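You operate a simulated robot arm through the tools that you are given. There is no shell and no other tool. Be economical: measure what you need, move in short steps, check, and stop when the job is done.

Carry out the task below with a simulated two-armed robot. There is one attempt and no reset: what you move stays moved.

## Task
Put the string box in the orange crate, carry the crate two-handed to the hand truck and clamp it.
Fine: it stands on the trunk top; hands out before the load clamp comes down; the truck knob ends tight. Set down upright: string box.

It is judged by the outcome, as a careful person would: the job done as asked, and still so three seconds after it is handed in. It fails if anything else is knocked over, pushed out of place, dropped, spilled or broken.

## Robot
Two 7-joint arms with two-finger parallel grippers on one trunk, on a base that drives. Base frame: it is fixed to the floor where the robot stands at the start and does not move with it; the origin is under the middle of the robot, x ahead of it, y to its left, z up; the surface under the hand at the start is at about z = 78. Units: cm, rad, N and s.
The left shoulder is at the start at [11, 17, 148.6], the right one opposite. With the tool pointing down near the work surface each hand reaches from about 34 to 70 cm from the robot's upright axis, wherever it stands, measured 20 degrees to its own side. Places, roughly: load clamp [-90, 60, 90]; tote [60, 20, 80]; truck knob [-80, 60, 90]; trunk top [-80, 50, 40]. Payload 1.57 kg a hand.
The tool frame of a hand sits at the grasp point between the pads (the TCP): z along the fingers, y along the line on which they close. The tips reach 3 cm beyond it. The gripper opens to 8 cm. The fingers are 1.7 cm wide and 1.2 cm thick; the gripper's body (4 by 8.2 cm) begins 8 cm behind the TCP.
Orientation is told as [roll, pitch, yaw] about the base's x, y, z axes, in that order, counted from this pose: with the fingers straight down and closing along the base's y, the tool's x points along the base's -x, its y along +y and its z along -z.

## Interface
- The arms move only by the tool nudge_tool. It takes "left_rows", "right_rows" or both (then of equal length, played together; a hand with none holds still); each is a list of rows, each an object (a shift or turn left out is 0, a gripper value left out holds the last) with "linear": the shift along the base's x, y, z in cm, a list of three; "rotation": the turn, a rotation vector about the base's x, y, z in rad, a list of three; "jaw": the finger opening in cm, from 0 to 8. In form: [{"linear": [tx, ty, tz], "rotation": [rx, ry, rz], "jaw": jaw}, ...]. A call has 1 to 12 rows; each row is the pose to reach, as a shift and turn from the pose commanded when the call began. Each row takes 0.2 s and may step no farther than 5 cm and 0.15 rad from the row before; otherwise, or with a gripper value out of range, the whole call is refused. Where a pose cannot be reached the arm comes as near as it can. A force on the tool above 40 N (or 10 N above the force at the start of the call, whichever is more), or a blocked arm, ends the call early, and 0.2 s more pass. Each finger travels about 7.2 cm/s and halts on what it meets, pressing with about 23 N; the grip force reading is that of the motor and also rises with nothing between the fingers. The clock runs only during rows and for 0.2 s after the last one: add rows that repeat a pose to give the fingers time. It gives the time, the measured TCP pose, the force on the tool (base axes), the opening and the grip force at its end, in the units of the frame above (readings bear some noise), with the torque about the TCP (base axes, N m) and any sound that the robot's microphone picked up.
- Cameras (640 x 400 px; columns grow to the right, rows downward): "scene" is now at [9.59, 6.66, 165.72]; the picture's right is [0.97, -0.25, -0.00], its down [-0.21, -0.82, -0.53] and it looks along [0.13, 0.51, -0.85] (base axes); focal length 214 px, centre (320, 200). "left" rides on the left gripper at [7.2, 0.7, -12.2] in its tool frame; the picture's right is [-0.09, 1.00, 0.00], its down [-0.84, -0.08, -0.54] and it looks along [-0.54, -0.05, 0.84] (tool axes); focal length 238 px, centre (320, 200). "right" rides on the right gripper at [7.2, -0.7, -12.2] in its tool frame; the picture's right is [0.09, 1.00, 0.00], its down [-0.84, 0.08, -0.54] and it looks along [-0.54, 0.05, 0.84] (tool axes); focal length 238 px, centre (320, 200). There is no depth. A picture from a camera that has moved, and an enlarged one, comes with that camera's place and axes in the base frame and with its lens.
- get_image(camera): a new picture of that camera. It takes no simulated time.
- slide_trunk(by): slides the trunk up (or, below 0, down) by that many cm; the arms and the scene camera ride with it, the base frame stays. It gives what a move gives, with no picture.
- drive_base(legs): drives the robot by 1 to 6 legs, each [ahead, left, turn to the left] in cm, cm and rad, along the robot's own axes; the way and the turn of a leg run together, so that a leg with both is an arc; at most 150 cm and 3.142 rad a leg. The arms and the cameras ride along, it lands a little off, and it stops where it bumps. It gives what a move gives.
- aim_head(pan, tilt): turns the head with the scene camera to pan (to the left, within 1.501 rad either way) and tilt (down, from -0.506 to 1.204), counted from straight ahead of the robot. It gives what a move gives.
- enlarge(camera, box): a new picture of the part [left, top, right, bottom] of that camera's present view, enlarged. It takes no simulated time.
- hand_in(): hands the job in; it is judged then, once.

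Go step by step. Nothing tells you exact positions but the pictures and the camera data: compare them with the known pose of the tool, close in by small moves and look again before you grip or let go. The budget is 120 turns and 88 pictures, counting those below and the enlarged ones. Unless the task says otherwise, let go and move clear before handing in, and close with one line.

The tools are called after ">>>" as name(argument=value, ...) on one line, values as JSON. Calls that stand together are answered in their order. nudge_tool: Moves the arms, as the interface text tells. Its arguments: {"type":"object","properties":{"left_rows":{"type":"array"},"right_rows":{"type":"array"}},"required":[]} The other tools are called the same way: slide_trunk (by) slides the trunk up or down; drive_base (legs) drives the base; aim_head (pan, tilt) turns the head that bears the scene camera; get_image (camera) takes a picture; enlarge (camera, box) takes an enlarged picture of a part of a camera's view; hand_in () hands the job in.

At the start:

```text
clock: 0.0
left_tool_pos: [50.02, 54.1, 118.05]
left_orientation: [0.0, 0.001, -0.001]
left_ft_force: [-0.6, -0.4, 0.5]
left_wrist_torque: [0.0, -0.01, -0.03]
left_finger_gap: 7.99
left_grip_force: 0.0
right_tool_pos: [57.96, 11.7, 119.12]
right_orientation: [0.0, 0.0, 0.001]
right_ft_force: [-0.9, 0.7, 0.9]
right_wrist_torque: [-0.02, 0.01, -0.03]
right_finger_gap: 8.01
right_grip_force: 0.1
trunk travel left (down, up): [-80.0, 9.0]
robot x, y, heading: [0.18, 0.02, -0.003]
head pan, tilt: [1.318, 1.016]
```

scene: 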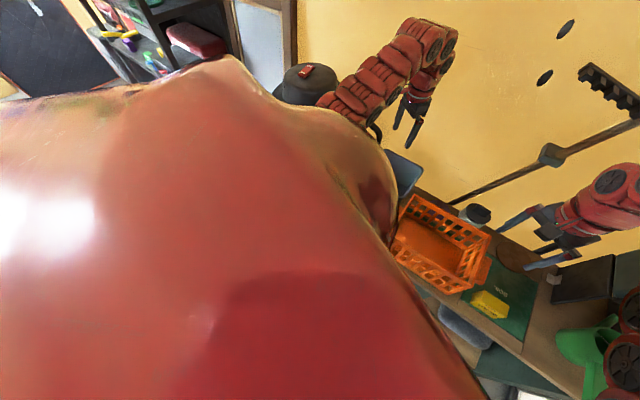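
right: 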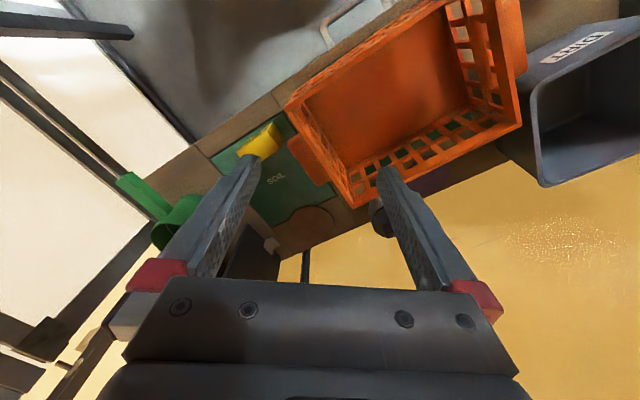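
left: 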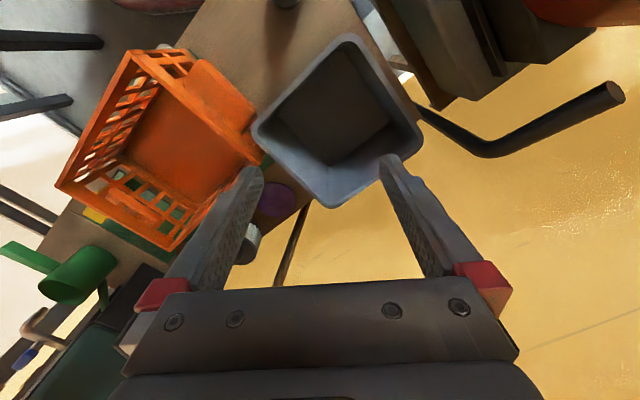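

I see an orange crate and a small yellow box on a bench ahead of the robot. I'll aim the head at the bench for a better look.

>>> aim_head(pan=0.2, tilt=0.9)

>>> get_image(camera="scene")

```text
clock: 1.3
left_tool_pos: [50.08, 54.12, 118.08]
left_orientation: [0.0, 0.001, 0.0]
left_ft_force: [-0.4, 0.2, 0.3]
left_wrist_torque: [-0.03, -0.01, -0.01]
left_finger_gap: 8.01
left_grip_force: 0.0
right_tool_pos: [58.12, 11.75, 119.2]
right_orientation: [0.0, 0.001, 0.0]
right_ft_force: [-0.7, -0.3, 0.0]
right_wrist_torque: [-0.02, 0.0, -0.05]
right_finger_gap: 8.01
right_grip_force: 0.0
trunk travel left (down, up): [-80.0, 9.0]
robot x, y, heading: [0.19, -0.29, 0.002]
head pan, tilt: [0.201, 0.901]
```

```text
84 pictures are left
camera scene: at [15.26, 1.52, 166.54], right [0.2, -0.98, 0.0], down [-0.77, -0.16, -0.62], along [0.61, 0.12, -0.78], focal length 214 px, centre (320, 200)
```

scene: 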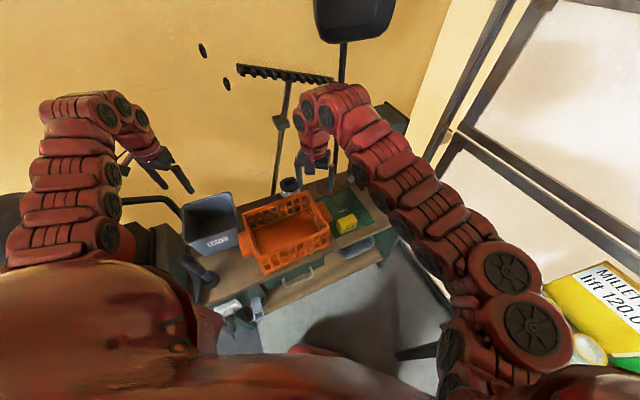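

>>> enlarge(camera="scene", box=[160, 160, 420, 322])

>>> enlarge(camera="right", box=[190, 60, 400, 191])

>>> aim_head(pan=1.5, tilt=0.5)

>>> get_image(camera="scene")

```text
2.46 times, centred on (290, 241) of scene
camera zoom: at [15.26, 1.52, 166.54], right [0.2, -0.98, 0.0], down [-0.77, -0.16, -0.62], along [0.61, 0.12, -0.78], focal length 528 px, centre (394, 99)
```

zoom: 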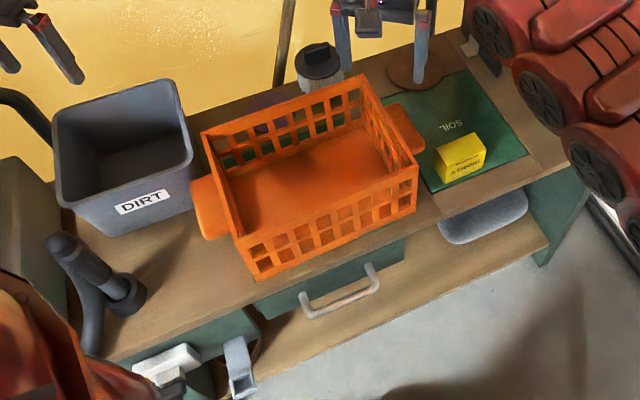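

```text
3.05 times, centred on (295, 126) of right
camera zoom: at [50.95, 11.04, 131.38], right [-0.09, 1.0, 0.0], down [0.84, 0.08, 0.54], along [0.54, 0.05, -0.84], focal length 726 px, centre (396, 427)
```

zoom: 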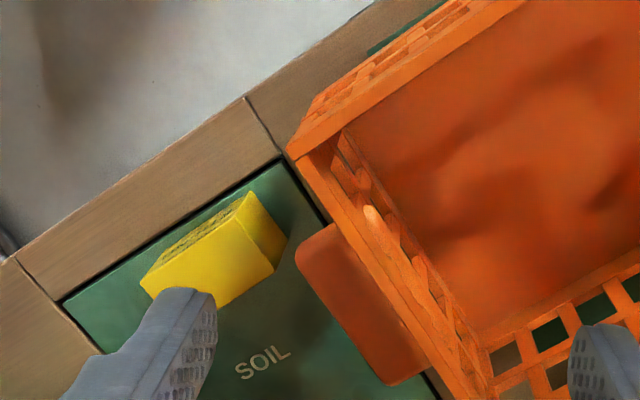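

```text
clock: 2.8
left_tool_pos: [50.1, 54.14, 118.02]
left_orientation: [0.001, 0.0, -0.001]
left_ft_force: [-0.2, -0.1, 0.3]
left_wrist_torque: [-0.04, 0.04, 0.0]
left_finger_gap: 7.97
left_grip_force: 0.1
right_tool_pos: [58.18, 11.84, 119.08]
right_orientation: [-0.001, 0.0, 0.0]
right_ft_force: [0.2, -0.5, -0.1]
right_wrist_torque: [-0.02, 0.01, 0.03]
right_finger_gap: 7.99
right_grip_force: 0.1
trunk travel left (down, up): [-80.0, 9.0]
robot x, y, heading: [-0.09, -0.13, -0.003]
head pan, tilt: [1.499, 0.499]
```

```text
81 pictures are left
camera scene: at [8.53, 9.08, 169.93], right [1.0, -0.07, 0.0], down [-0.03, -0.48, -0.88], along [0.06, 0.88, -0.48], focal length 214 px, centre (320, 200)
```

scene: 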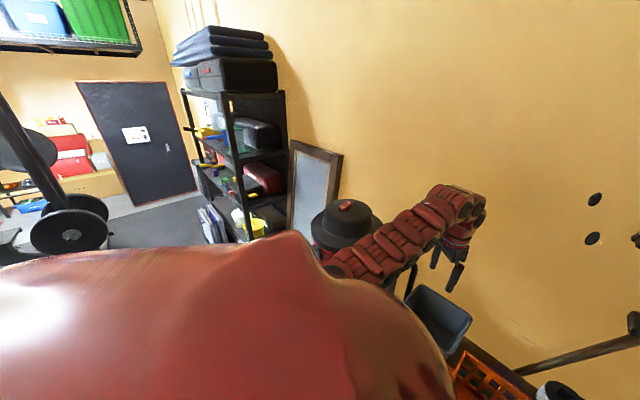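

The yellow box sits at about (70, 0, 80), right of the crate. I'll move the right hand over it and look from close up.

>>> nudge_tool(right_rows=[{"linear": [3, -4, 0]}, {"linear": [6, -8, 0]}, {"linear": [10, -11, -1]}, {"linear": [10, -11, -6]}, {"linear": [10, -11, -11]}, {"linear": [10, -11, -16]}, {"linear": [10, -11, -16]}])

>>> get_image(camera="right")

```text
refused: row 3 steps farther than a row can; nothing moved
```

```text
80 pictures are left
camera right: at [50.96, 11.03, 131.38], right [-0.09, 1.0, 0.0], down [0.84, 0.08, 0.54], along [0.54, 0.05, -0.84], focal length 238 px, centre (320, 200)
```

right: 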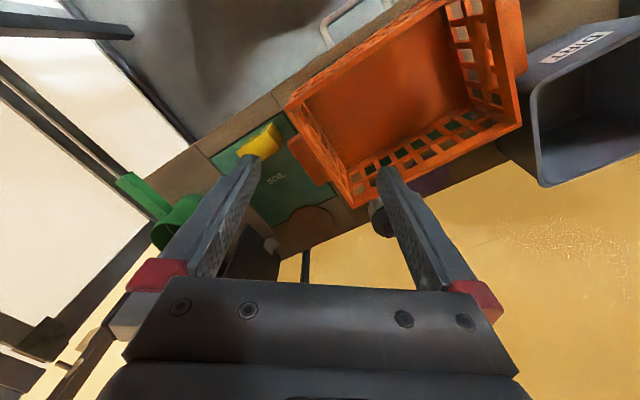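

The row step was too long. I'll send the same approach in shorter steps.

>>> nudge_tool(right_rows=[{"linear": [3, -3.5, 0]}, {"linear": [6, -7, 0]}, {"linear": [9, -10.5, 0]}, {"linear": [10, -11, -4]}, {"linear": [10, -11, -8.5]}, {"linear": [10, -11, -13]}, {"linear": [10, -11, -16]}, {"linear": [10, -11, -16]}])

>>> get_image(camera="right")

```text
clock: 4.6
left_tool_pos: [50.0, 54.05, 118.12]
left_orientation: [0.0, -0.001, 0.0]
left_ft_force: [-0.7, 0.1, -0.5]
left_wrist_torque: [0.01, 0.02, 0.02]
left_finger_gap: 8.01
left_grip_force: 0.0
right_tool_pos: [68.44, 0.97, 103.07]
right_orientation: [0.0, 0.0, 0.0]
right_ft_force: [0.4, 0.0, 0.4]
right_wrist_torque: [0.01, 0.0, -0.03]
right_finger_gap: 7.99
right_grip_force: 0.0
trunk travel left (down, up): [-80.0, 9.0]
robot x, y, heading: [-0.12, 0.23, -0.002]
head pan, tilt: [1.499, 0.499]
```

```text
79 pictures are left
camera right: at [61.25, 0.19, 115.27], right [-0.09, 1.0, 0.0], down [0.84, 0.08, 0.54], along [0.54, 0.05, -0.84], focal length 238 px, centre (320, 200)
```

right: 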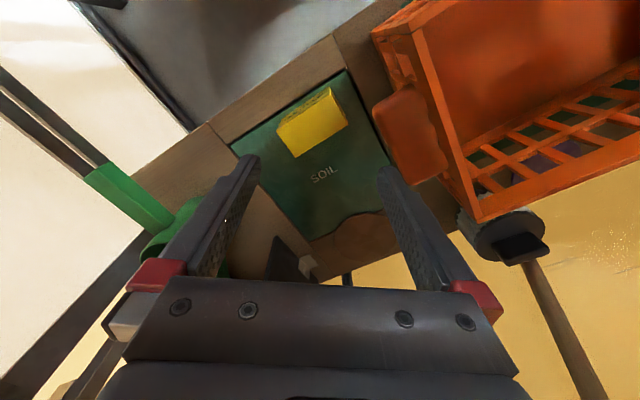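

>>> enlarge(camera="right", box=[220, 50, 460, 200])

```text
2.67 times, centred on (340, 125) of right
camera zoom: at [61.25, 0.19, 115.27], right [-0.09, 1.0, 0.0], down [0.84, 0.08, 0.54], along [0.54, 0.05, -0.84], focal length 636 px, centre (267, 400)
```

zoom: 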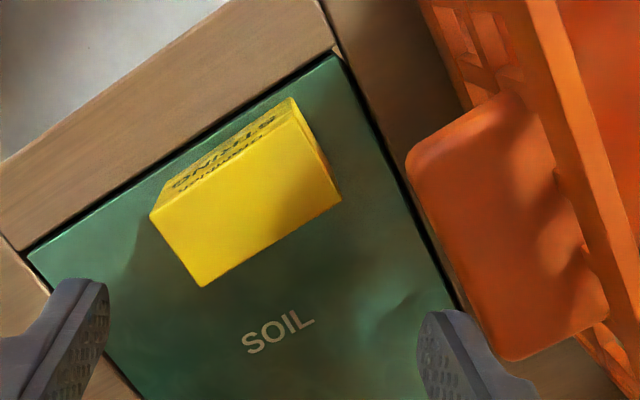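

The box (about 8.5×4.5×5) and the crate are both yawed about 37°, as is the bench. I'll tuck the left hand in and turn the base square to the bench before going further.

>>> nudge_tool(left_rows=[{"linear": [0, -4.5, 1]}, {"linear": [-1, -9, 2]}, {"linear": [-2, -13.5, 2]}, {"linear": [-3, -18, 2]}, {"linear": [-4, -22, 2]}, {"linear": [-4, -24, 2]}], right_rows=[{"linear": [-3, -1, 3]}, {"linear": [-6, -2, 6]}, {"linear": [-9, -3, 9]}, {"linear": [-12, -5, 12]}, {"linear": [-15, -8, 14]}, {"linear": [-18, -11, 14]}])

>>> aim_head(pan=-0.3, tilt=0.9)

>>> get_image(camera="scene")

```text
clock: 6.0
left_tool_pos: [56.44, 40.81, 121.93]
left_orientation: [-0.001, -0.001, 0.0]
left_ft_force: [0.0, 0.7, -0.4]
left_wrist_torque: [0.02, -0.03, 0.0]
left_finger_gap: 8.0
left_grip_force: 0.2
left hand out of reach, approached as far as the arm can: row 1, 2, 3, 4, 5, 6
right_tool_pos: [62.14, -1.16, 109.06]
right_orientation: [0.0, 0.001, -0.002]
right_ft_force: [0.5, -0.4, 1.0]
right_wrist_torque: [-0.01, 0.0, -0.01]
right_finger_gap: 8.01
right_grip_force: 0.1
right hand out of reach, approached as far as the arm can: row 3, 4, 5, 6
trunk travel left (down, up): [-80.0, 9.0]
robot x, y, heading: [-0.12, 0.21, -0.003]
head pan, tilt: [1.499, 0.499]
```

```text
clock: 7.8
left_tool_pos: [56.37, 40.66, 122.09]
left_orientation: [0.0, -0.002, 0.0]
left_ft_force: [-0.4, 0.1, 0.6]
left_wrist_torque: [-0.04, 0.02, 0.05]
left_finger_gap: 8.01
left_grip_force: 0.0
right_tool_pos: [62.08, -1.16, 109.05]
right_orientation: [0.0, -0.001, -0.001]
right_ft_force: [0.4, -0.6, -0.5]
right_wrist_torque: [-0.01, 0.01, 0.01]
right_finger_gap: 8.0
right_grip_force: 0.0
trunk travel left (down, up): [-80.0, 9.0]
robot x, y, heading: [-0.01, 0.41, 0.001]
head pan, tilt: [-0.3, 0.901]
```

```text
77 pictures are left
camera scene: at [15.09, -2.24, 166.54], right [-0.3, -0.96, 0.0], down [-0.75, 0.23, -0.62], along [0.59, -0.18, -0.78], focal length 214 px, centre (320, 200)
```

scene: 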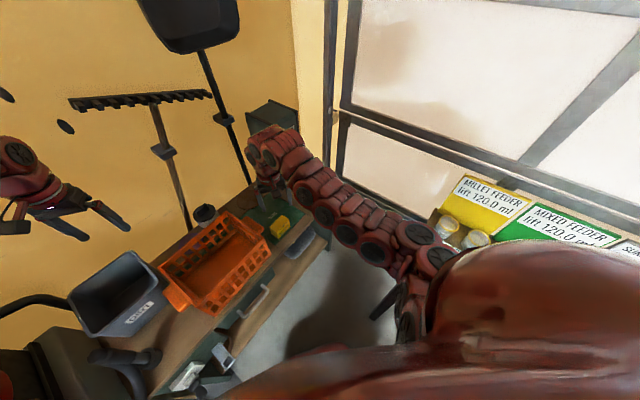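

Nothing on the floor nearby looks in the way, and the bar at left is at z≈90, below the hand. I'll turn the base square to the bench.

>>> drive_base(legs=[[0, 0, 0.64]])

>>> aim_head(pan=0.0, tilt=0.9)

>>> get_image(camera="scene")

```text
clock: 9.9
left_tool_pos: [21.51, 66.08, 122.0]
left_orientation: [0.0, -0.003, 0.63]
left_ft_force: [1.0, 0.0, 1.2]
left_wrist_torque: [0.0, 0.0, 0.02]
left_finger_gap: 8.01
left_grip_force: 0.1
right_tool_pos: [50.81, 35.62, 109.16]
right_orientation: [0.0, 0.0, 0.63]
right_ft_force: [-0.1, 0.3, -0.1]
right_wrist_torque: [0.01, -0.04, -0.03]
right_finger_gap: 8.01
right_grip_force: 0.0
trunk travel left (down, up): [-80.0, 9.0]
robot x, y, heading: [0.49, 0.3, 0.634]
head pan, tilt: [-0.3, 0.901]
```

```text
clock: 10.7
left_tool_pos: [21.52, 66.15, 122.02]
left_orientation: [-0.002, -0.003, 0.63]
left_ft_force: [-0.2, 0.0, 0.6]
left_wrist_torque: [0.03, -0.02, 0.02]
left_finger_gap: 8.0
left_grip_force: 0.0
right_tool_pos: [50.91, 35.65, 109.01]
right_orientation: [0.001, 0.001, 0.631]
right_ft_force: [-0.2, -0.2, 0.1]
right_wrist_torque: [0.04, 0.0, 0.0]
right_finger_gap: 7.99
right_grip_force: 0.2
trunk travel left (down, up): [-80.0, 9.0]
robot x, y, heading: [-0.06, -0.09, 0.632]
head pan, tilt: [0.0, 0.901]
```

```text
76 pictures are left
camera scene: at [12.41, 9.18, 166.54], right [0.59, -0.81, 0.0], down [-0.63, -0.46, -0.62], along [0.5, 0.37, -0.78], focal length 214 px, centre (320, 200)
```

scene: 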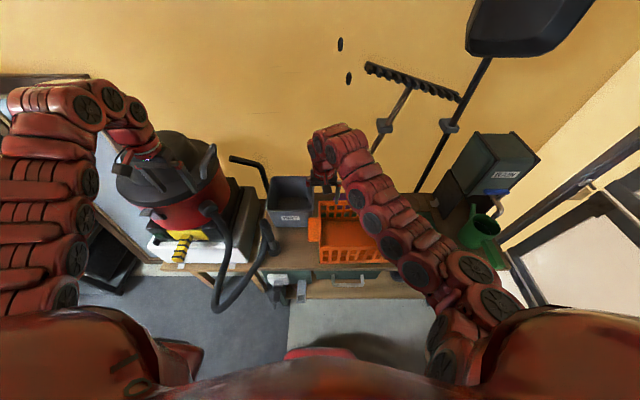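

The robot is now square to the bench. I'll shift right and slightly ahead to centre on the crate.

>>> drive_base(legs=[[0, -16, 0], [6, 0, 0]])

>>> get_image(camera="scene")

>>> get_image(camera="right")

```text
clock: 12.7
left_tool_pos: [35.08, 56.89, 122.08]
left_orientation: [-0.001, -0.004, 0.632]
left_ft_force: [-0.4, 0.1, 0.2]
left_wrist_torque: [-0.01, 0.0, 0.0]
left_finger_gap: 8.02
left_grip_force: 0.1
right_tool_pos: [64.43, 26.55, 109.27]
right_orientation: [0.0, 0.0, 0.632]
right_ft_force: [0.1, -0.3, -0.4]
right_wrist_torque: [0.0, -0.01, 0.0]
right_finger_gap: 8.0
right_grip_force: 0.1
trunk travel left (down, up): [-80.0, 9.0]
robot x, y, heading: [13.85, -9.18, 0.628]
head pan, tilt: [0.0, 0.901]
```

```text
75 pictures are left
camera scene: at [25.88, -0.12, 166.6], right [0.59, -0.81, 0.0], down [-0.63, -0.46, -0.62], along [0.5, 0.37, -0.78], focal length 214 px, centre (320, 200)
```

scene: 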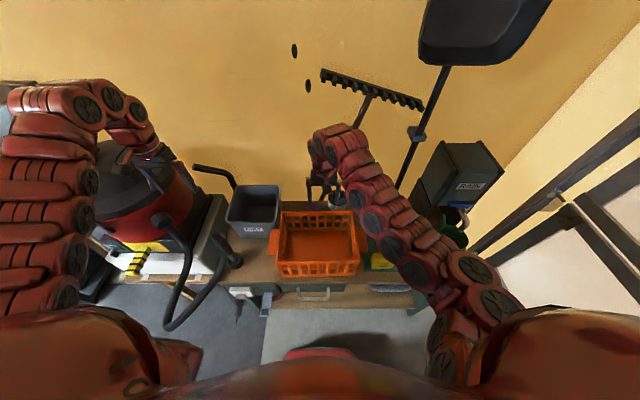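

```text
74 pictures are left
camera right: at [59.06, 21.65, 121.41], right [-0.66, 0.75, 0.0], down [0.63, 0.56, 0.54], along [0.41, 0.36, -0.84], focal length 238 px, centre (320, 200)
```

right: 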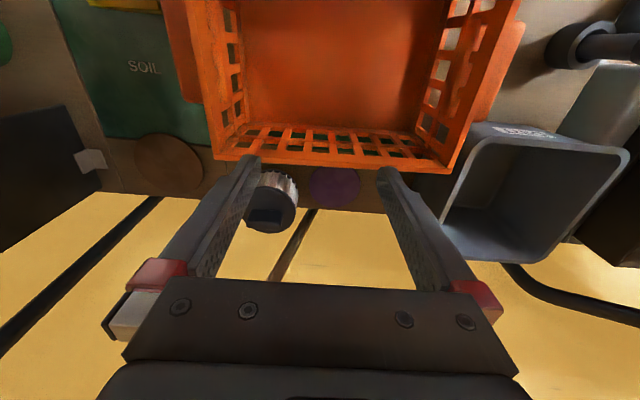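

Crate is centred ahead. Now I'll bring the right hand over the string box, rotating it so the fingers close on the box's short side.

>>> nudge_tool(right_rows=[{"linear": [0.55, -2.4, -0.6], "rotation": [0, 0, -0.142]}, {"linear": [1.1, -4.8, -1.2], "rotation": [0, 0, -0.284]}, {"linear": [1.65, -7.2, -1.8], "rotation": [0, 0, -0.426]}, {"linear": [2.2, -9.6, -2.4], "rotation": [0, 0, -0.568]}, {"linear": [2.75, -12, -3], "rotation": [0, 0, -0.71]}, {"linear": [3.3, -14.4, -3.6], "rotation": [0, 0, -0.852]}, {"linear": [3.85, -16.8, -4.2], "rotation": [0, 0, -0.994]}, {"linear": [4.4, -19.2, -4.8], "rotation": [0, 0, -1.136]}, {"linear": [4.95, -21.6, -5.4], "rotation": [0, 0, -1.278]}, {"linear": [5.5, -24, -6], "rotation": [0, 0, -1.42]}, {"linear": [6.05, -26.5, -6.6], "rotation": [0, 0, -1.56]}, {"linear": [6.05, -26.5, -6.6], "rotation": [0, 0, -1.56]}])

>>> get_image(camera="right")

```text
clock: 15.3
left_tool_pos: [35.41, 57.11, 122.04]
left_orientation: [-0.002, -0.001, 0.631]
left_ft_force: [-0.7, -0.1, -0.2]
left_wrist_torque: [-0.01, -0.03, 0.0]
left_finger_gap: 7.98
left_grip_force: 0.1
right_tool_pos: [70.28, -0.7, 98.75]
right_orientation: [0.003, -0.004, -0.929]
right_ft_force: [0.1, 0.9, -0.2]
right_wrist_torque: [0.0, 0.02, -0.01]
right_finger_gap: 8.02
right_grip_force: 0.1
right hand out of reach, approached as far as the arm can: row 1, 2, 3, 4, 5, 6, 7, 8, 9, 10, 11, 12
trunk travel left (down, up): [-80.0, 9.0]
robot x, y, heading: [14.01, -9.22, 0.635]
head pan, tilt: [0.0, 0.901]
```

```text
73 pictures are left
camera right: at [65.26, 4.56, 110.88], right [0.74, 0.67, 0.0], down [0.56, -0.62, 0.55], along [0.37, -0.4, -0.84], focal length 238 px, centre (320, 200)
```

right: 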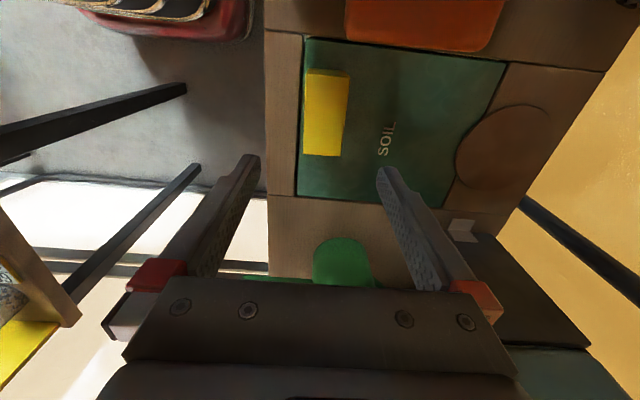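

The box is between the finger planes, centred near (70.2, 0.3). Descending partway.

>>> nudge_tool(right_rows=[{"linear": [-0.04, 0.5, -3]}, {"linear": [-0.08, 1, -6]}, {"linear": [-0.08, 1, -8.5]}, {"linear": [-0.08, 1, -8.5]}])

>>> enlarge(camera="right", box=[200, 0, 460, 250])

```text
clock: 16.3
left_tool_pos: [35.44, 56.93, 121.92]
left_orientation: [-0.002, 0.0, 0.632]
left_ft_force: [-0.1, -0.5, 0.1]
left_wrist_torque: [-0.01, 0.0, 0.0]
left_finger_gap: 8.01
left_grip_force: 0.0
right_tool_pos: [69.64, 0.42, 90.12]
right_orientation: [-0.001, 0.001, -0.928]
right_ft_force: [-0.2, -0.4, -0.4]
right_wrist_torque: [0.04, 0.0, 0.0]
right_finger_gap: 7.98
right_grip_force: 0.2
trunk travel left (down, up): [-80.0, 9.0]
robot x, y, heading: [13.91, -9.09, 0.633]
head pan, tilt: [0.0, 0.901]
```

```text
1.60 times, centred on (330, 125) of right
camera zoom: at [64.89, 5.57, 102.31], right [0.74, 0.67, 0.0], down [0.56, -0.62, 0.54], along [0.36, -0.4, -0.84], focal length 381 px, centre (304, 320)
```

zoom: 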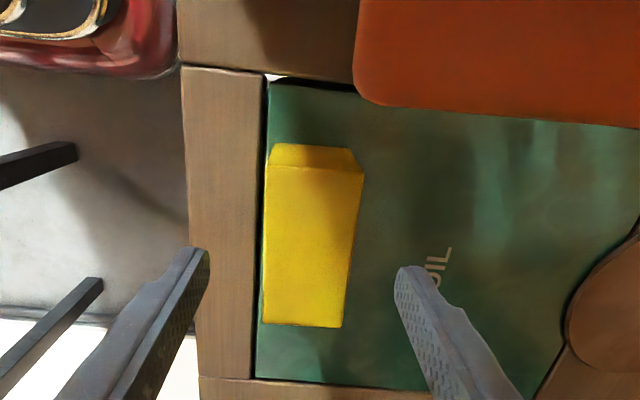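

Box is well centred; I'll descend to grip height and close.

>>> nudge_tool(right_rows=[{"linear": [0.4, -0.3, -2]}, {"linear": [0.4, -0.3, -5]}, {"linear": [0.4, -0.3, -8]}, {"linear": [0.4, -0.3, -8]}, {"linear": [0.4, -0.3, -8], "jaw": 5}, {"linear": [0.4, -0.3, -8], "jaw": 4}, {"linear": [0.4, -0.3, -8], "jaw": 3}, {"linear": [0.4, -0.3, -8], "jaw": 3}, {"linear": [0.4, -0.3, -8], "jaw": 3}])

>>> enlarge(camera="right", box=[200, 0, 460, 250])

```text
clock: 18.3
left_tool_pos: [35.29, 56.94, 122.02]
left_orientation: [0.0, -0.001, 0.632]
left_ft_force: [0.0, -0.2, -1.3]
left_wrist_torque: [0.01, 0.03, 0.02]
left_finger_gap: 8.02
left_grip_force: 0.1
right_tool_pos: [70.44, -0.17, 82.24]
right_orientation: [0.0, 0.001, -0.928]
right_ft_force: [-0.4, 0.0, -0.1]
right_wrist_torque: [-0.02, 0.01, -0.01]
right_finger_gap: 4.48
right_grip_force: 23.0
trunk travel left (down, up): [-80.0, 9.0]
robot x, y, heading: [13.6, -9.72, 0.633]
head pan, tilt: [0.0, 0.901]
```

```text
1.60 times, centred on (330, 125) of right
camera zoom: at [65.55, 5.13, 94.46], right [0.74, 0.67, 0.0], down [0.56, -0.62, 0.54], along [0.36, -0.4, -0.84], focal length 381 px, centre (304, 320)
```

zoom: 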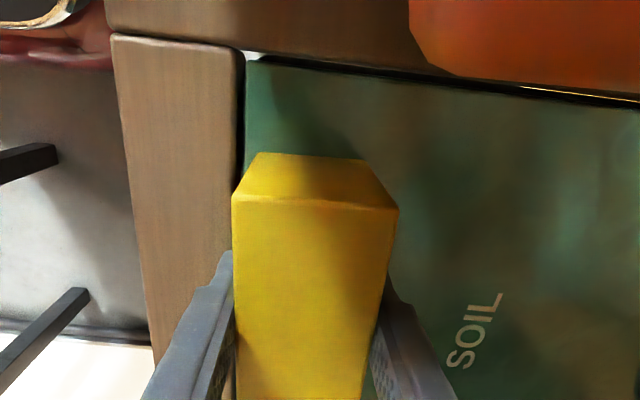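

Gripped at 4.5 cm. Lifting straight up.

>>> nudge_tool(right_rows=[{"linear": [0, 0, 2]}, {"linear": [0, 0, 5]}, {"linear": [0, 0, 9]}, {"linear": [0, 0, 13]}, {"linear": [0, 0, 17]}, {"linear": [0, 0, 17]}])

>>> get_image(camera="right")

>>> enlarge(camera="scene", box=[220, 160, 440, 300])

```text
clock: 19.7
left_tool_pos: [35.31, 57.15, 122.06]
left_orientation: [0.002, 0.001, 0.632]
left_ft_force: [0.7, 0.1, -0.8]
left_wrist_torque: [0.02, 0.0, -0.03]
left_finger_gap: 8.0
left_grip_force: 0.0
right_tool_pos: [69.91, -0.28, 98.62]
right_orientation: [0.002, -0.006, -0.928]
right_ft_force: [-0.7, 1.0, -1.7]
right_wrist_torque: [-0.05, -0.02, 0.03]
right_finger_gap: 4.48
right_grip_force: 22.6
right hand out of reach, approached as far as the arm can: row 5, 6
trunk travel left (down, up): [-80.0, 9.0]
robot x, y, heading: [13.66, -9.11, 0.632]
head pan, tilt: [0.0, 0.901]
```

```text
70 pictures are left
camera right: at [65.08, 5.07, 110.91], right [0.74, 0.67, 0.0], down [0.56, -0.62, 0.55], along [0.37, -0.4, -0.84], focal length 238 px, centre (320, 200)
```

right: 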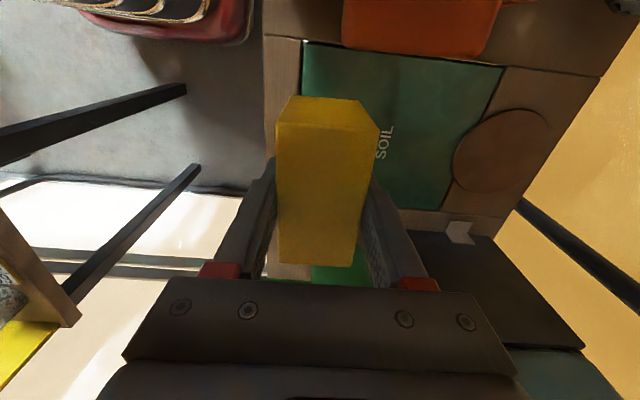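

```text
2.86 times, centred on (330, 230) of scene
camera zoom: at [26.32, 0.08, 166.54], right [0.59, -0.81, 0.0], down [-0.63, -0.46, -0.62], along [0.5, 0.37, -0.78], focal length 613 px, centre (291, 114)
```

zoom: 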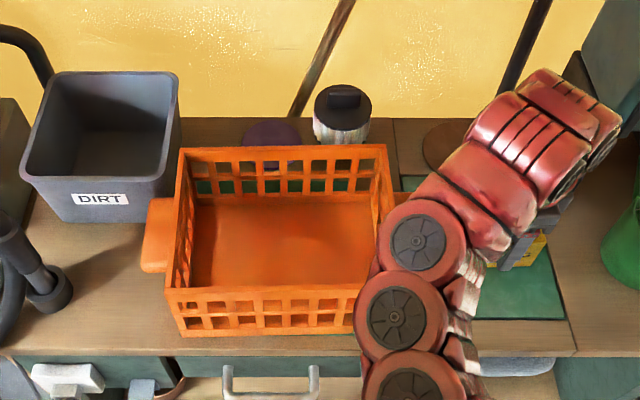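

Box held. The crate rim may be as high as 93, so I'll raise the trunk for clearance before crossing over.

>>> slide_trunk(by=8)

>>> nudge_tool(right_rows=[{"linear": [-1, 3, 0]}, {"linear": [-2, 6, 0]}, {"linear": [-3, 9, 0]}, {"linear": [-4, 12, 0]}, {"linear": [-5, 15, 0]}, {"linear": [-6, 18, 0]}, {"linear": [-7, 21, 0]}, {"linear": [-8, 24, 0]}, {"linear": [-8.8, 26.7, 0]}, {"linear": [-8.8, 26.7, 0]}])

>>> get_image(camera="right")

>>> get_image(camera="scene")

```text
clock: 20.9
left_tool_pos: [35.27, 56.98, 130.05]
left_orientation: [-0.001, 0.0, 0.632]
left_ft_force: [0.1, -0.2, 0.5]
left_wrist_torque: [-0.03, 0.02, 0.01]
left_finger_gap: 8.02
left_grip_force: 0.0
right_tool_pos: [69.93, -0.17, 106.72]
right_orientation: [0.005, -0.006, -0.931]
right_ft_force: [0.5, -0.3, -1.9]
right_wrist_torque: [0.02, -0.05, 0.01]
right_finger_gap: 4.48
right_grip_force: 23.3
trunk travel left (down, up): [-88.0, 1.0]
robot x, y, heading: [13.91, -8.71, 0.636]
head pan, tilt: [0.0, 0.901]
```

```text
clock: 23.1
left_tool_pos: [35.3, 56.98, 129.99]
left_orientation: [0.0, -0.002, 0.631]
left_ft_force: [1.0, -0.1, 0.4]
left_wrist_torque: [0.01, 0.04, 0.01]
left_finger_gap: 8.01
left_grip_force: 0.1
right_tool_pos: [61.02, 26.51, 106.68]
right_orientation: [0.003, -0.005, -0.928]
right_ft_force: [0.1, 0.3, -2.3]
right_wrist_torque: [-0.01, 0.0, 0.01]
right_finger_gap: 4.47
right_grip_force: 23.6
trunk travel left (down, up): [-88.0, 1.0]
robot x, y, heading: [13.63, -8.81, 0.63]
head pan, tilt: [0.0, 0.901]
```

```text
68 pictures are left
camera right: at [56.16, 31.8, 118.86], right [0.74, 0.67, 0.0], down [0.56, -0.62, 0.55], along [0.37, -0.4, -0.84], focal length 238 px, centre (320, 200)
```

right: 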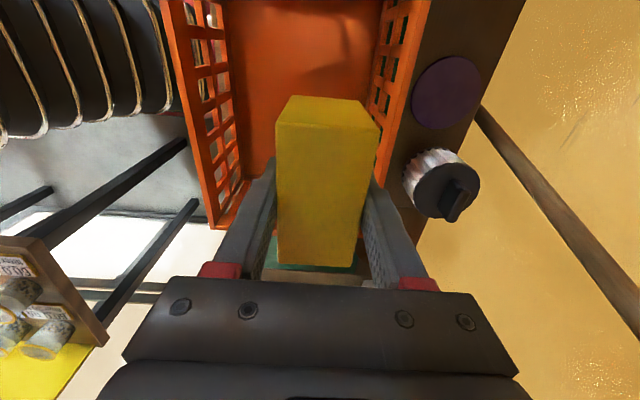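

```text
67 pictures are left
camera scene: at [26.3, 0.03, 174.54], right [0.59, -0.81, 0.0], down [-0.63, -0.46, -0.62], along [0.5, 0.37, -0.78], focal length 214 px, centre (320, 200)
```

scene: 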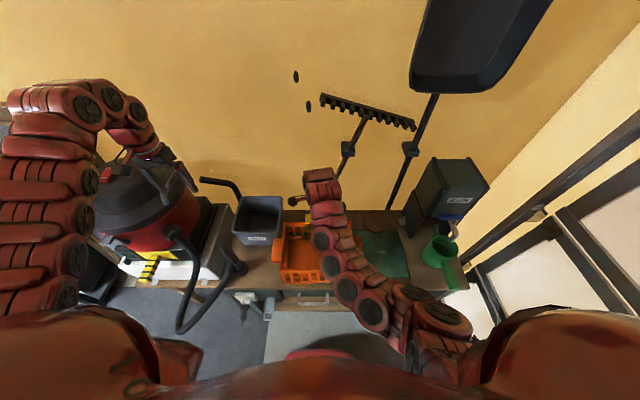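

Box is above the crate interior; I'll shift slightly toward centre and lower it.

>>> nudge_tool(right_rows=[{"linear": [-1.4, -2.3, 0]}, {"linear": [-1.4, -2.3, -4]}, {"linear": [-1.4, -2.3, -8]}, {"linear": [-1.4, -2.3, -12]}, {"linear": [-1.4, -2.3, -16]}, {"linear": [-1.4, -2.3, -20]}, {"linear": [-1.4, -2.3, -21.5]}, {"linear": [-1.4, -2.3, -21.5]}])

>>> get_image(camera="right")

```text
clock: 24.9
left_tool_pos: [35.33, 57.07, 129.95]
left_orientation: [0.001, 0.0, 0.631]
left_ft_force: [-0.3, -0.6, 0.5]
left_wrist_torque: [-0.01, 0.01, 0.0]
left_finger_gap: 8.01
left_grip_force: 0.0
right_tool_pos: [59.75, 24.05, 85.42]
right_orientation: [0.003, -0.004, -0.927]
right_ft_force: [-0.7, 0.3, -1.7]
right_wrist_torque: [0.03, 0.02, -0.01]
right_finger_gap: 4.47
right_grip_force: 22.7
trunk travel left (down, up): [-88.0, 1.0]
robot x, y, heading: [13.76, -8.97, 0.633]
head pan, tilt: [0.0, 0.901]
```

```text
66 pictures are left
camera right: at [54.75, 29.44, 97.52], right [0.74, 0.67, 0.0], down [0.56, -0.62, 0.55], along [0.37, -0.4, -0.84], focal length 238 px, centre (320, 200)
```

right: 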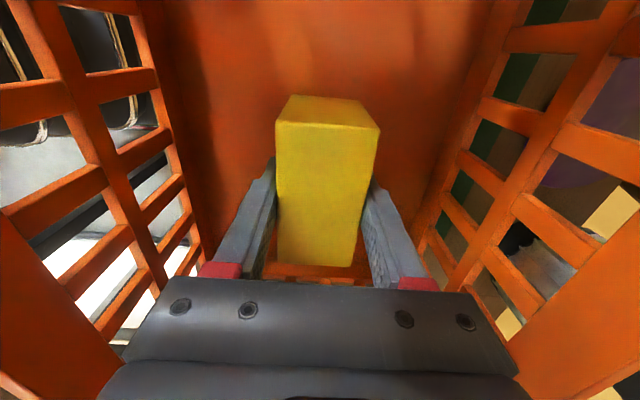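

Inside the crate and centred. Lowering slowly to touch.

>>> nudge_tool(right_rows=[{"linear": [0, 0, -0.5]}, {"linear": [0, 0, -1]}, {"linear": [0, 0, -1.5]}, {"linear": [0, 0, -1.9]}, {"linear": [0, 0, -2.2]}, {"linear": [0, 0, -2.5]}, {"linear": [0, 0, -2.8]}, {"linear": [0, 0, -3.1]}])

```text
clock: 26.7
left_tool_pos: [35.18, 56.8, 130.27]
left_orientation: [0.001, -0.004, 0.631]
left_ft_force: [-0.8, -0.3, 0.1]
left_wrist_torque: [-0.03, -0.01, 0.0]
left_finger_gap: 8.0
left_grip_force: 0.1
right_tool_pos: [59.77, 24.14, 82.44]
right_orientation: [0.009, -0.003, -0.928]
right_ft_force: [0.9, -1.9, 24.7]
right_wrist_torque: [-0.41, 0.43, 0.04]
right_finger_gap: 4.47
right_grip_force: 23.0
trunk travel left (down, up): [-88.0, 1.0]
robot x, y, heading: [13.6, -9.26, 0.635]
head pan, tilt: [0.0, 0.901]
```

Contact. Ease off slightly and open, then rise clear.

>>> nudge_tool(right_rows=[{"linear": [0, 0, 0.3]}, {"linear": [0, 0, 0.3], "jaw": 5.5}, {"linear": [0, 0, 0.3], "jaw": 7}, {"linear": [0, 0, 0.3], "jaw": 7}, {"linear": [0, 0, 3]}, {"linear": [0, 0, 7]}, {"linear": [0, 0, 11]}, {"linear": [0, 0, 15]}, {"linear": [0, 0, 19]}, {"linear": [0, 0, 23]}, {"linear": [0, 0, 23]}])

>>> get_image(camera="right")

```text
clock: 29.1
left_tool_pos: [35.38, 56.96, 130.03]
left_orientation: [0.0, -0.001, 0.632]
left_ft_force: [-0.4, -0.5, -0.7]
left_wrist_torque: [-0.01, 0.0, -0.03]
left_finger_gap: 7.98
left_grip_force: 0.0
right_tool_pos: [59.95, 24.25, 105.33]
right_orientation: [0.005, -0.004, -0.929]
right_ft_force: [0.2, -0.1, 0.7]
right_wrist_torque: [0.04, -0.03, -0.01]
right_finger_gap: 6.99
right_grip_force: 0.0
trunk travel left (down, up): [-88.0, 1.0]
robot x, y, heading: [13.95, -9.34, 0.632]
head pan, tilt: [0.0, 0.901]
```

```text
65 pictures are left
camera right: at [55.1, 29.66, 117.43], right [0.74, 0.67, 0.0], down [0.56, -0.62, 0.55], along [0.37, -0.4, -0.84], focal length 238 px, centre (320, 200)
```

right: 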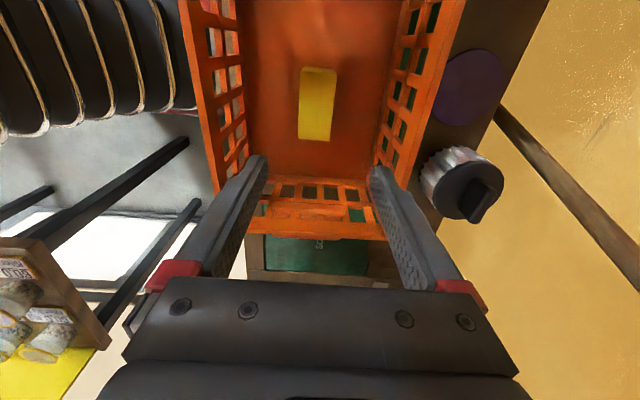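

The string box stands upright in the crate. Before lifting the crate I want to survey the hand truck; first check the left hand's surroundings.

>>> get_image(camera="left")

>>> aim_head(pan=1.5, tilt=0.6)

>>> get_image(camera="scene")

```text
64 pictures are left
camera left: at [29.12, 53.28, 142.27], right [-0.51, 0.86, 0.0], down [0.72, 0.43, 0.54], along [0.47, 0.28, -0.84], focal length 238 px, centre (320, 200)
```

left: 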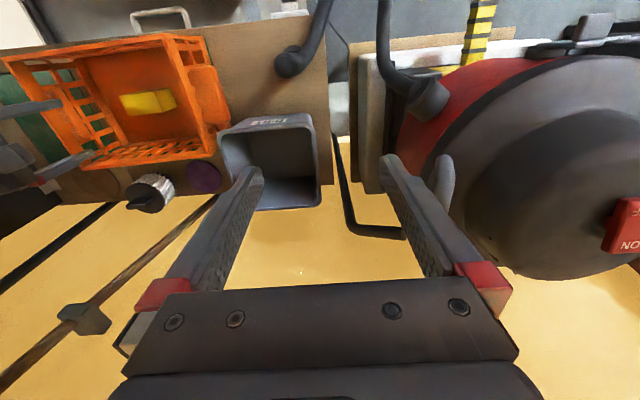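

```text
clock: 30.7
left_tool_pos: [35.33, 57.0, 129.98]
left_orientation: [0.0, -0.001, 0.633]
left_ft_force: [0.1, 0.2, -0.7]
left_wrist_torque: [0.0, -0.03, 0.0]
left_finger_gap: 7.98
left_grip_force: 0.0
right_tool_pos: [60.05, 24.39, 105.25]
right_orientation: [0.004, -0.004, -0.93]
right_ft_force: [0.5, 0.5, 0.3]
right_wrist_torque: [0.0, -0.02, 0.01]
right_finger_gap: 6.99
right_grip_force: 0.0
trunk travel left (down, up): [-88.0, 1.0]
robot x, y, heading: [13.45, -9.0, 0.631]
head pan, tilt: [1.499, 0.6]
```

```text
63 pictures are left
camera scene: at [15.49, 3.11, 177.02], right [0.85, 0.53, 0.0], down [0.3, -0.48, -0.82], along [-0.44, 0.7, -0.57], focal length 214 px, centre (320, 200)
```

scene: 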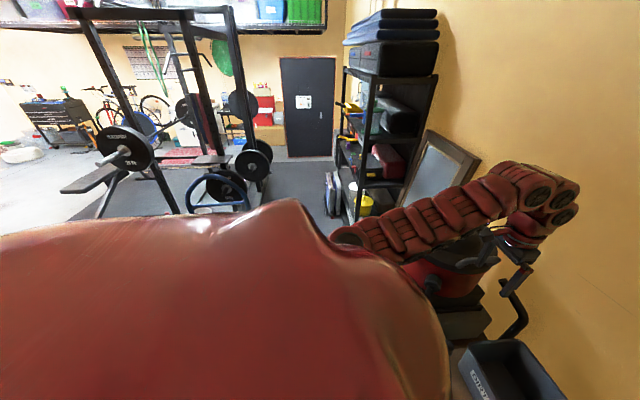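

I'd like to see behind-right before reversing.

>>> aim_head(pan=-1.5, tilt=0.6)

>>> get_image(camera="scene")

```text
clock: 33.3
left_tool_pos: [35.35, 56.96, 130.03]
left_orientation: [0.0, -0.002, 0.63]
left_ft_force: [0.2, 0.0, -0.5]
left_wrist_torque: [-0.06, 0.03, 0.01]
left_finger_gap: 7.98
left_grip_force: 0.0
right_tool_pos: [60.03, 24.38, 105.2]
right_orientation: [0.004, -0.005, -0.929]
right_ft_force: [-0.3, -0.3, -1.0]
right_wrist_torque: [0.01, 0.0, 0.0]
right_finger_gap: 7.0
right_grip_force: 0.1
trunk travel left (down, up): [-88.0, 1.0]
robot x, y, heading: [13.93, -8.97, 0.631]
head pan, tilt: [-1.499, 0.6]
```

```text
62 pictures are left
camera scene: at [25.9, -11.12, 177.02], right [-0.76, -0.65, 0.0], down [-0.37, 0.43, -0.83], along [0.53, -0.63, -0.56], focal length 214 px, centre (320, 200)
```

scene: 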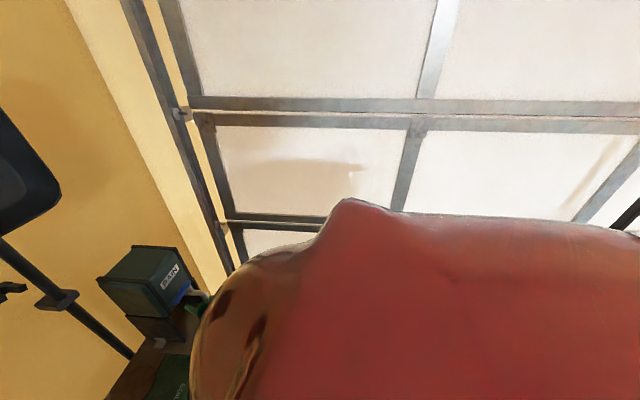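

Reversing away from the bench, then turning left in two stages towards the truck.

>>> drive_base(legs=[[-25, 0, 0]])

>>> drive_base(legs=[[0, 0, 0.8]])

>>> aim_head(pan=0.9, tilt=0.6)

>>> get_image(camera="scene")

```text
clock: 35.1
left_tool_pos: [14.94, 42.41, 129.92]
left_orientation: [-0.001, 0.001, 0.634]
left_ft_force: [0.7, -0.1, 0.4]
left_wrist_torque: [-0.01, 0.05, -0.04]
left_finger_gap: 8.01
left_grip_force: 0.1
right_tool_pos: [39.75, 9.6, 105.09]
right_orientation: [0.004, -0.006, -0.928]
right_ft_force: [0.2, -0.4, 0.4]
right_wrist_torque: [0.0, 0.0, 0.02]
right_finger_gap: 7.01
right_grip_force: 0.0
trunk travel left (down, up): [-88.0, 1.0]
robot x, y, heading: [-6.6, -24.37, 0.633]
head pan, tilt: [-1.499, 0.6]
```

```text
clock: 37.6
left_tool_pos: [-40.08, 36.76, 129.97]
left_orientation: [0.0, 0.0, 1.454]
left_ft_force: [0.2, -0.8, 0.0]
left_wrist_torque: [-0.01, 0.03, -0.01]
left_finger_gap: 8.02
left_grip_force: 0.1
right_tool_pos: [0.52, 32.54, 105.32]
right_orientation: [0.006, -0.004, -0.107]
right_ft_force: [0.4, 0.1, 0.2]
right_wrist_torque: [0.02, 0.05, 0.01]
right_finger_gap: 7.0
right_grip_force: 0.0
trunk travel left (down, up): [-88.0, 1.0]
robot x, y, heading: [-6.5, -24.13, 1.449]
head pan, tilt: [-1.499, 0.6]
```

```text
clock: 39.8
left_tool_pos: [-40.17, 36.79, 130.03]
left_orientation: [0.0, -0.001, 1.452]
left_ft_force: [0.7, 0.1, 0.0]
left_wrist_torque: [0.0, 0.0, -0.03]
left_finger_gap: 7.98
left_grip_force: 0.0
right_tool_pos: [0.6, 32.5, 105.25]
right_orientation: [0.005, -0.005, -0.107]
right_ft_force: [0.1, -0.3, 0.5]
right_wrist_torque: [0.01, -0.03, -0.03]
right_finger_gap: 7.0
right_grip_force: 0.0
trunk travel left (down, up): [-88.0, 1.0]
robot x, y, heading: [-6.34, -24.49, 1.445]
head pan, tilt: [0.901, 0.6]
```

```text
61 pictures are left
camera scene: at [-11.85, -9.75, 177.02], right [0.71, 0.7, 0.0], down [0.4, -0.4, -0.82], along [-0.58, 0.59, -0.57], focal length 214 px, centre (320, 200)
```

scene: 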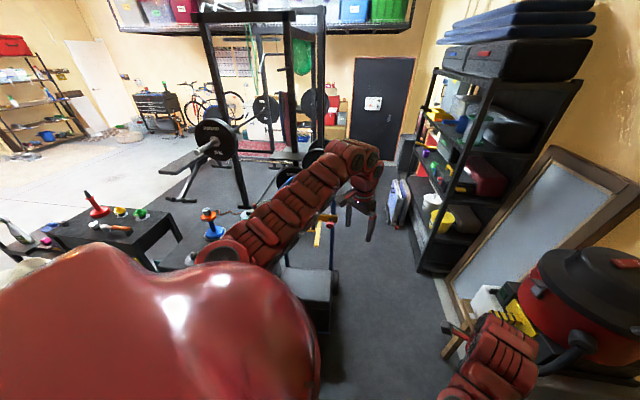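

The truck with a dark trunk is visible behind the left arm. I'll turn further so it's in clear view.

>>> drive_base(legs=[[0, 0, 0.5]])

>>> aim_head(pan=0.4, tilt=0.75)

>>> get_image(camera="scene")

```text
clock: 41.7
left_tool_pos: [-65.53, 12.54, 130.03]
left_orientation: [-0.001, -0.002, 1.964]
left_ft_force: [-0.7, 0.3, -0.2]
left_wrist_torque: [0.02, -0.03, 0.0]
left_finger_gap: 8.01
left_grip_force: 0.1
right_tool_pos: [-27.95, 28.83, 105.24]
right_orientation: [0.003, -0.005, 0.404]
right_ft_force: [0.0, -0.4, 0.3]
right_wrist_torque: [0.0, 0.0, -0.01]
right_finger_gap: 7.0
right_grip_force: 0.1
trunk travel left (down, up): [-88.0, 1.0]
robot x, y, heading: [-6.3, -23.71, 1.966]
head pan, tilt: [0.901, 0.6]
```

```text
clock: 42.6
left_tool_pos: [-65.49, 12.55, 129.9]
left_orientation: [-0.004, 0.0, 1.964]
left_ft_force: [-0.7, -1.0, 0.1]
left_wrist_torque: [0.0, 0.02, 0.02]
left_finger_gap: 8.0
left_grip_force: 0.1
right_tool_pos: [-27.98, 28.73, 105.17]
right_orientation: [0.005, -0.005, 0.403]
right_ft_force: [-0.1, 0.2, 0.5]
right_wrist_torque: [0.01, 0.01, 0.0]
right_finger_gap: 6.99
right_grip_force: 0.1
trunk travel left (down, up): [-88.0, 1.0]
robot x, y, heading: [-6.05, -24.09, 1.965]
head pan, tilt: [0.4, 0.75]
```

```text
60 pictures are left
camera scene: at [-15.54, -10.76, 175.74], right [0.7, 0.71, 0.0], down [0.49, -0.48, -0.73], along [-0.52, 0.51, -0.68], focal length 214 px, centre (320, 200)
```

scene: 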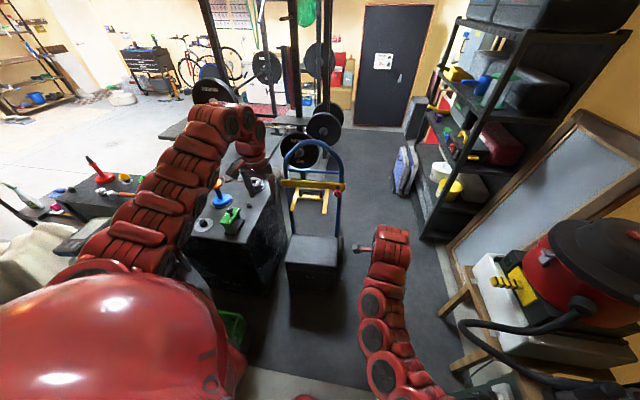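

>>> enlarge(camera="scene", box=[240, 120, 400, 320])

```text
2.00 times, centred on (320, 220) of scene
camera zoom: at [-15.54, -10.76, 175.74], right [0.7, 0.71, 0.0], down [0.49, -0.48, -0.73], along [-0.52, 0.51, -0.68], focal length 429 px, centre (320, 160)
```

zoom: 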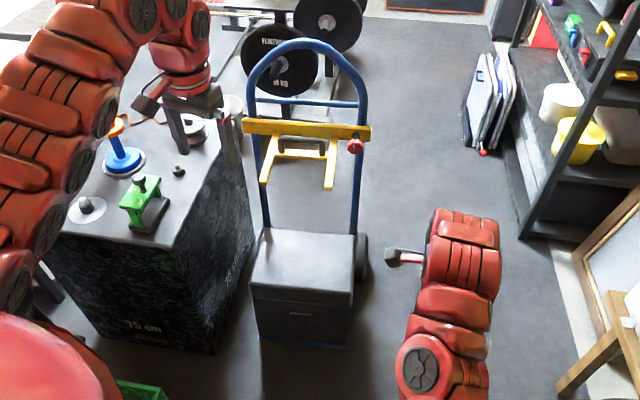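

The truck is clear: blue frame, yellow clamp up at z≈90 with a red knob on its right, trunk (35×27) in front, and a 75 cm box about 15 cm to its left. Now I'll return to the crate and inspect its handles.

>>> drive_base(legs=[[0, 0, -1.335], [15, 0, 0]])

>>> aim_head(pan=0.0, tilt=0.9)

>>> get_image(camera="scene")

```text
clock: 47.3
left_tool_pos: [26.51, 50.92, 130.11]
left_orientation: [-0.002, -0.004, 0.637]
left_ft_force: [-0.4, -0.4, 0.1]
left_wrist_torque: [0.02, 0.01, 0.03]
left_finger_gap: 7.99
left_grip_force: 0.1
right_tool_pos: [51.41, 18.56, 105.3]
right_orientation: [0.006, -0.004, -0.923]
right_ft_force: [-0.1, 0.7, 0.6]
right_wrist_torque: [-0.03, 0.0, -0.02]
right_finger_gap: 7.0
right_grip_force: 0.0
trunk travel left (down, up): [-88.0, 1.0]
robot x, y, heading: [5.69, -15.26, 0.634]
head pan, tilt: [0.4, 0.75]
```

```text
clock: 48.1
left_tool_pos: [26.77, 51.24, 129.85]
left_orientation: [-0.002, 0.0, 0.636]
left_ft_force: [0.1, 0.1, -0.1]
left_wrist_torque: [-0.01, 0.01, 0.02]
left_finger_gap: 8.01
left_grip_force: 0.0
right_tool_pos: [51.64, 18.7, 105.19]
right_orientation: [0.005, -0.005, -0.923]
right_ft_force: [0.1, 0.2, 0.4]
right_wrist_torque: [0.0, 0.0, 0.0]
right_finger_gap: 7.03
right_grip_force: 0.0
trunk travel left (down, up): [-88.0, 1.0]
robot x, y, heading: [5.75, -15.29, 0.64]
head pan, tilt: [0.0, 0.901]
```

```text
58 pictures are left
camera scene: at [18.08, -5.73, 174.54], right [0.6, -0.8, 0.0], down [-0.63, -0.47, -0.62], along [0.5, 0.37, -0.78], focal length 214 px, centre (320, 200)
```

scene: 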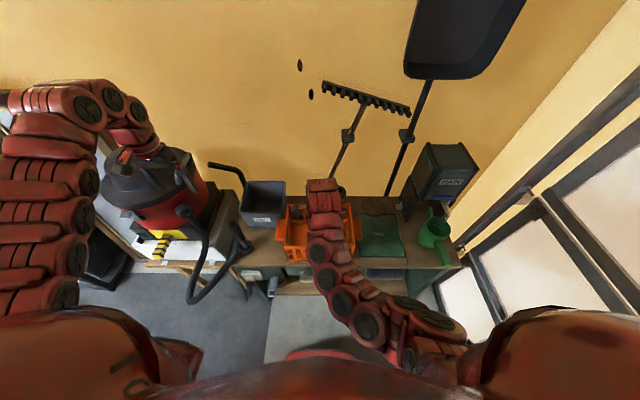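

Moving closer and swinging the left hand round to look at the crate's left handle from outside.

>>> drive_base(legs=[[8, 0, 0]])

>>> nudge_tool(left_rows=[{"linear": [0.7, -0.3, -1.5], "rotation": [0, 0, -0.142]}, {"linear": [1.4, -0.6, -3], "rotation": [0, 0, -0.284]}, {"linear": [2.1, -0.9, -5], "rotation": [0, 0, -0.426]}, {"linear": [2.8, -1.2, -7], "rotation": [0, 0, -0.568]}, {"linear": [3.5, -1.5, -9], "rotation": [0, 0, -0.71]}, {"linear": [4.2, -2.8, -11], "rotation": [0, 0, -0.852]}, {"linear": [4.9, -4.1, -13], "rotation": [0, 0, -0.994]}, {"linear": [5.6, -5.4, -15], "rotation": [0, 0, -1.136]}, {"linear": [6.3, -7.7, -17], "rotation": [0, 0, -1.278]}, {"linear": [6.6, -10, -19], "rotation": [0, 0, -1.42]}, {"linear": [6.6, -12, -21], "rotation": [0, 0, -1.56]}, {"linear": [6.6, -12, -21], "rotation": [0, 0, -1.56]}])

>>> get_image(camera="left")

```text
clock: 49.2
left_tool_pos: [32.71, 55.62, 130.15]
left_orientation: [-0.001, -0.001, 0.636]
left_ft_force: [0.2, -0.7, 0.2]
left_wrist_torque: [-0.03, -0.02, 0.02]
left_finger_gap: 7.99
left_grip_force: 0.0
right_tool_pos: [57.7, 23.08, 105.36]
right_orientation: [0.007, -0.004, -0.924]
right_ft_force: [0.9, 0.4, 0.4]
right_wrist_torque: [0.02, -0.04, -0.02]
right_finger_gap: 7.0
right_grip_force: 0.1
trunk travel left (down, up): [-88.0, 1.0]
robot x, y, heading: [12.12, -10.34, 0.637]
head pan, tilt: [0.0, 0.901]
```

```text
clock: 51.8
left_tool_pos: [34.11, 46.49, 106.69]
left_orientation: [0.0, 0.002, -0.923]
left_ft_force: [0.4, 0.1, -0.3]
left_wrist_torque: [0.01, 0.01, 0.01]
left_finger_gap: 8.0
left_grip_force: 0.1
left hand out of reach, approached as far as the arm can: row 1, 2, 3, 4, 5, 6, 7, 8, 9, 10, 11, 12
right_tool_pos: [57.93, 23.1, 105.14]
right_orientation: [0.004, -0.003, -0.923]
right_ft_force: [0.3, 0.0, -0.4]
right_wrist_torque: [0.0, 0.01, 0.01]
right_finger_gap: 7.0
right_grip_force: 0.0
trunk travel left (down, up): [-88.0, 1.0]
robot x, y, heading: [12.2, -10.5, 0.642]
head pan, tilt: [0.0, 0.901]
```

```text
57 pictures are left
camera left: at [30.43, 52.56, 118.97], right [0.85, 0.53, 0.0], down [0.44, -0.71, 0.54], along [0.28, -0.46, -0.84], focal length 238 px, centre (320, 200)
```

left: 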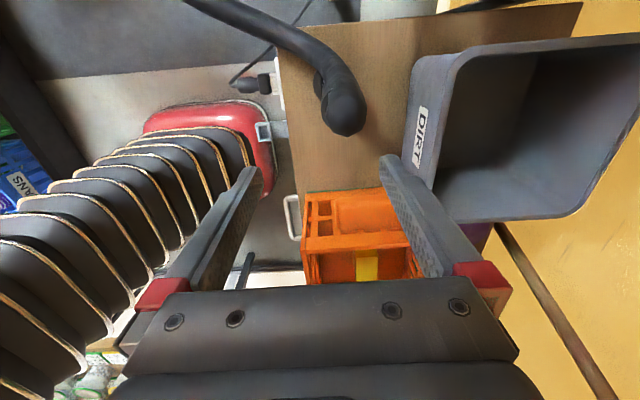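

>>> enlarge(camera="left", box=[270, 150, 450, 290])

```text
2.86 times, centred on (360, 220) of left
camera zoom: at [30.43, 52.56, 118.97], right [0.85, 0.53, 0.0], down [0.44, -0.71, 0.54], along [0.28, -0.46, -0.84], focal length 681 px, centre (206, 143)
```

zoom: 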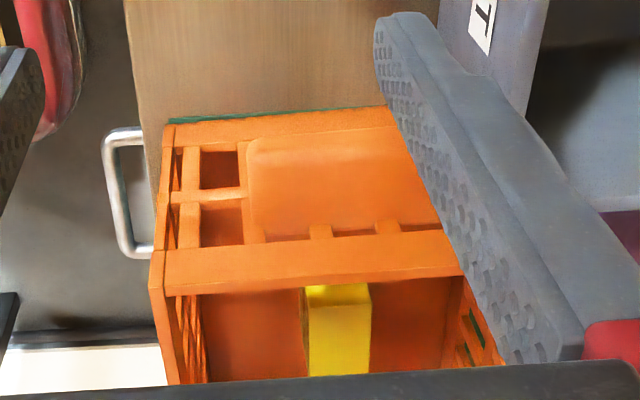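

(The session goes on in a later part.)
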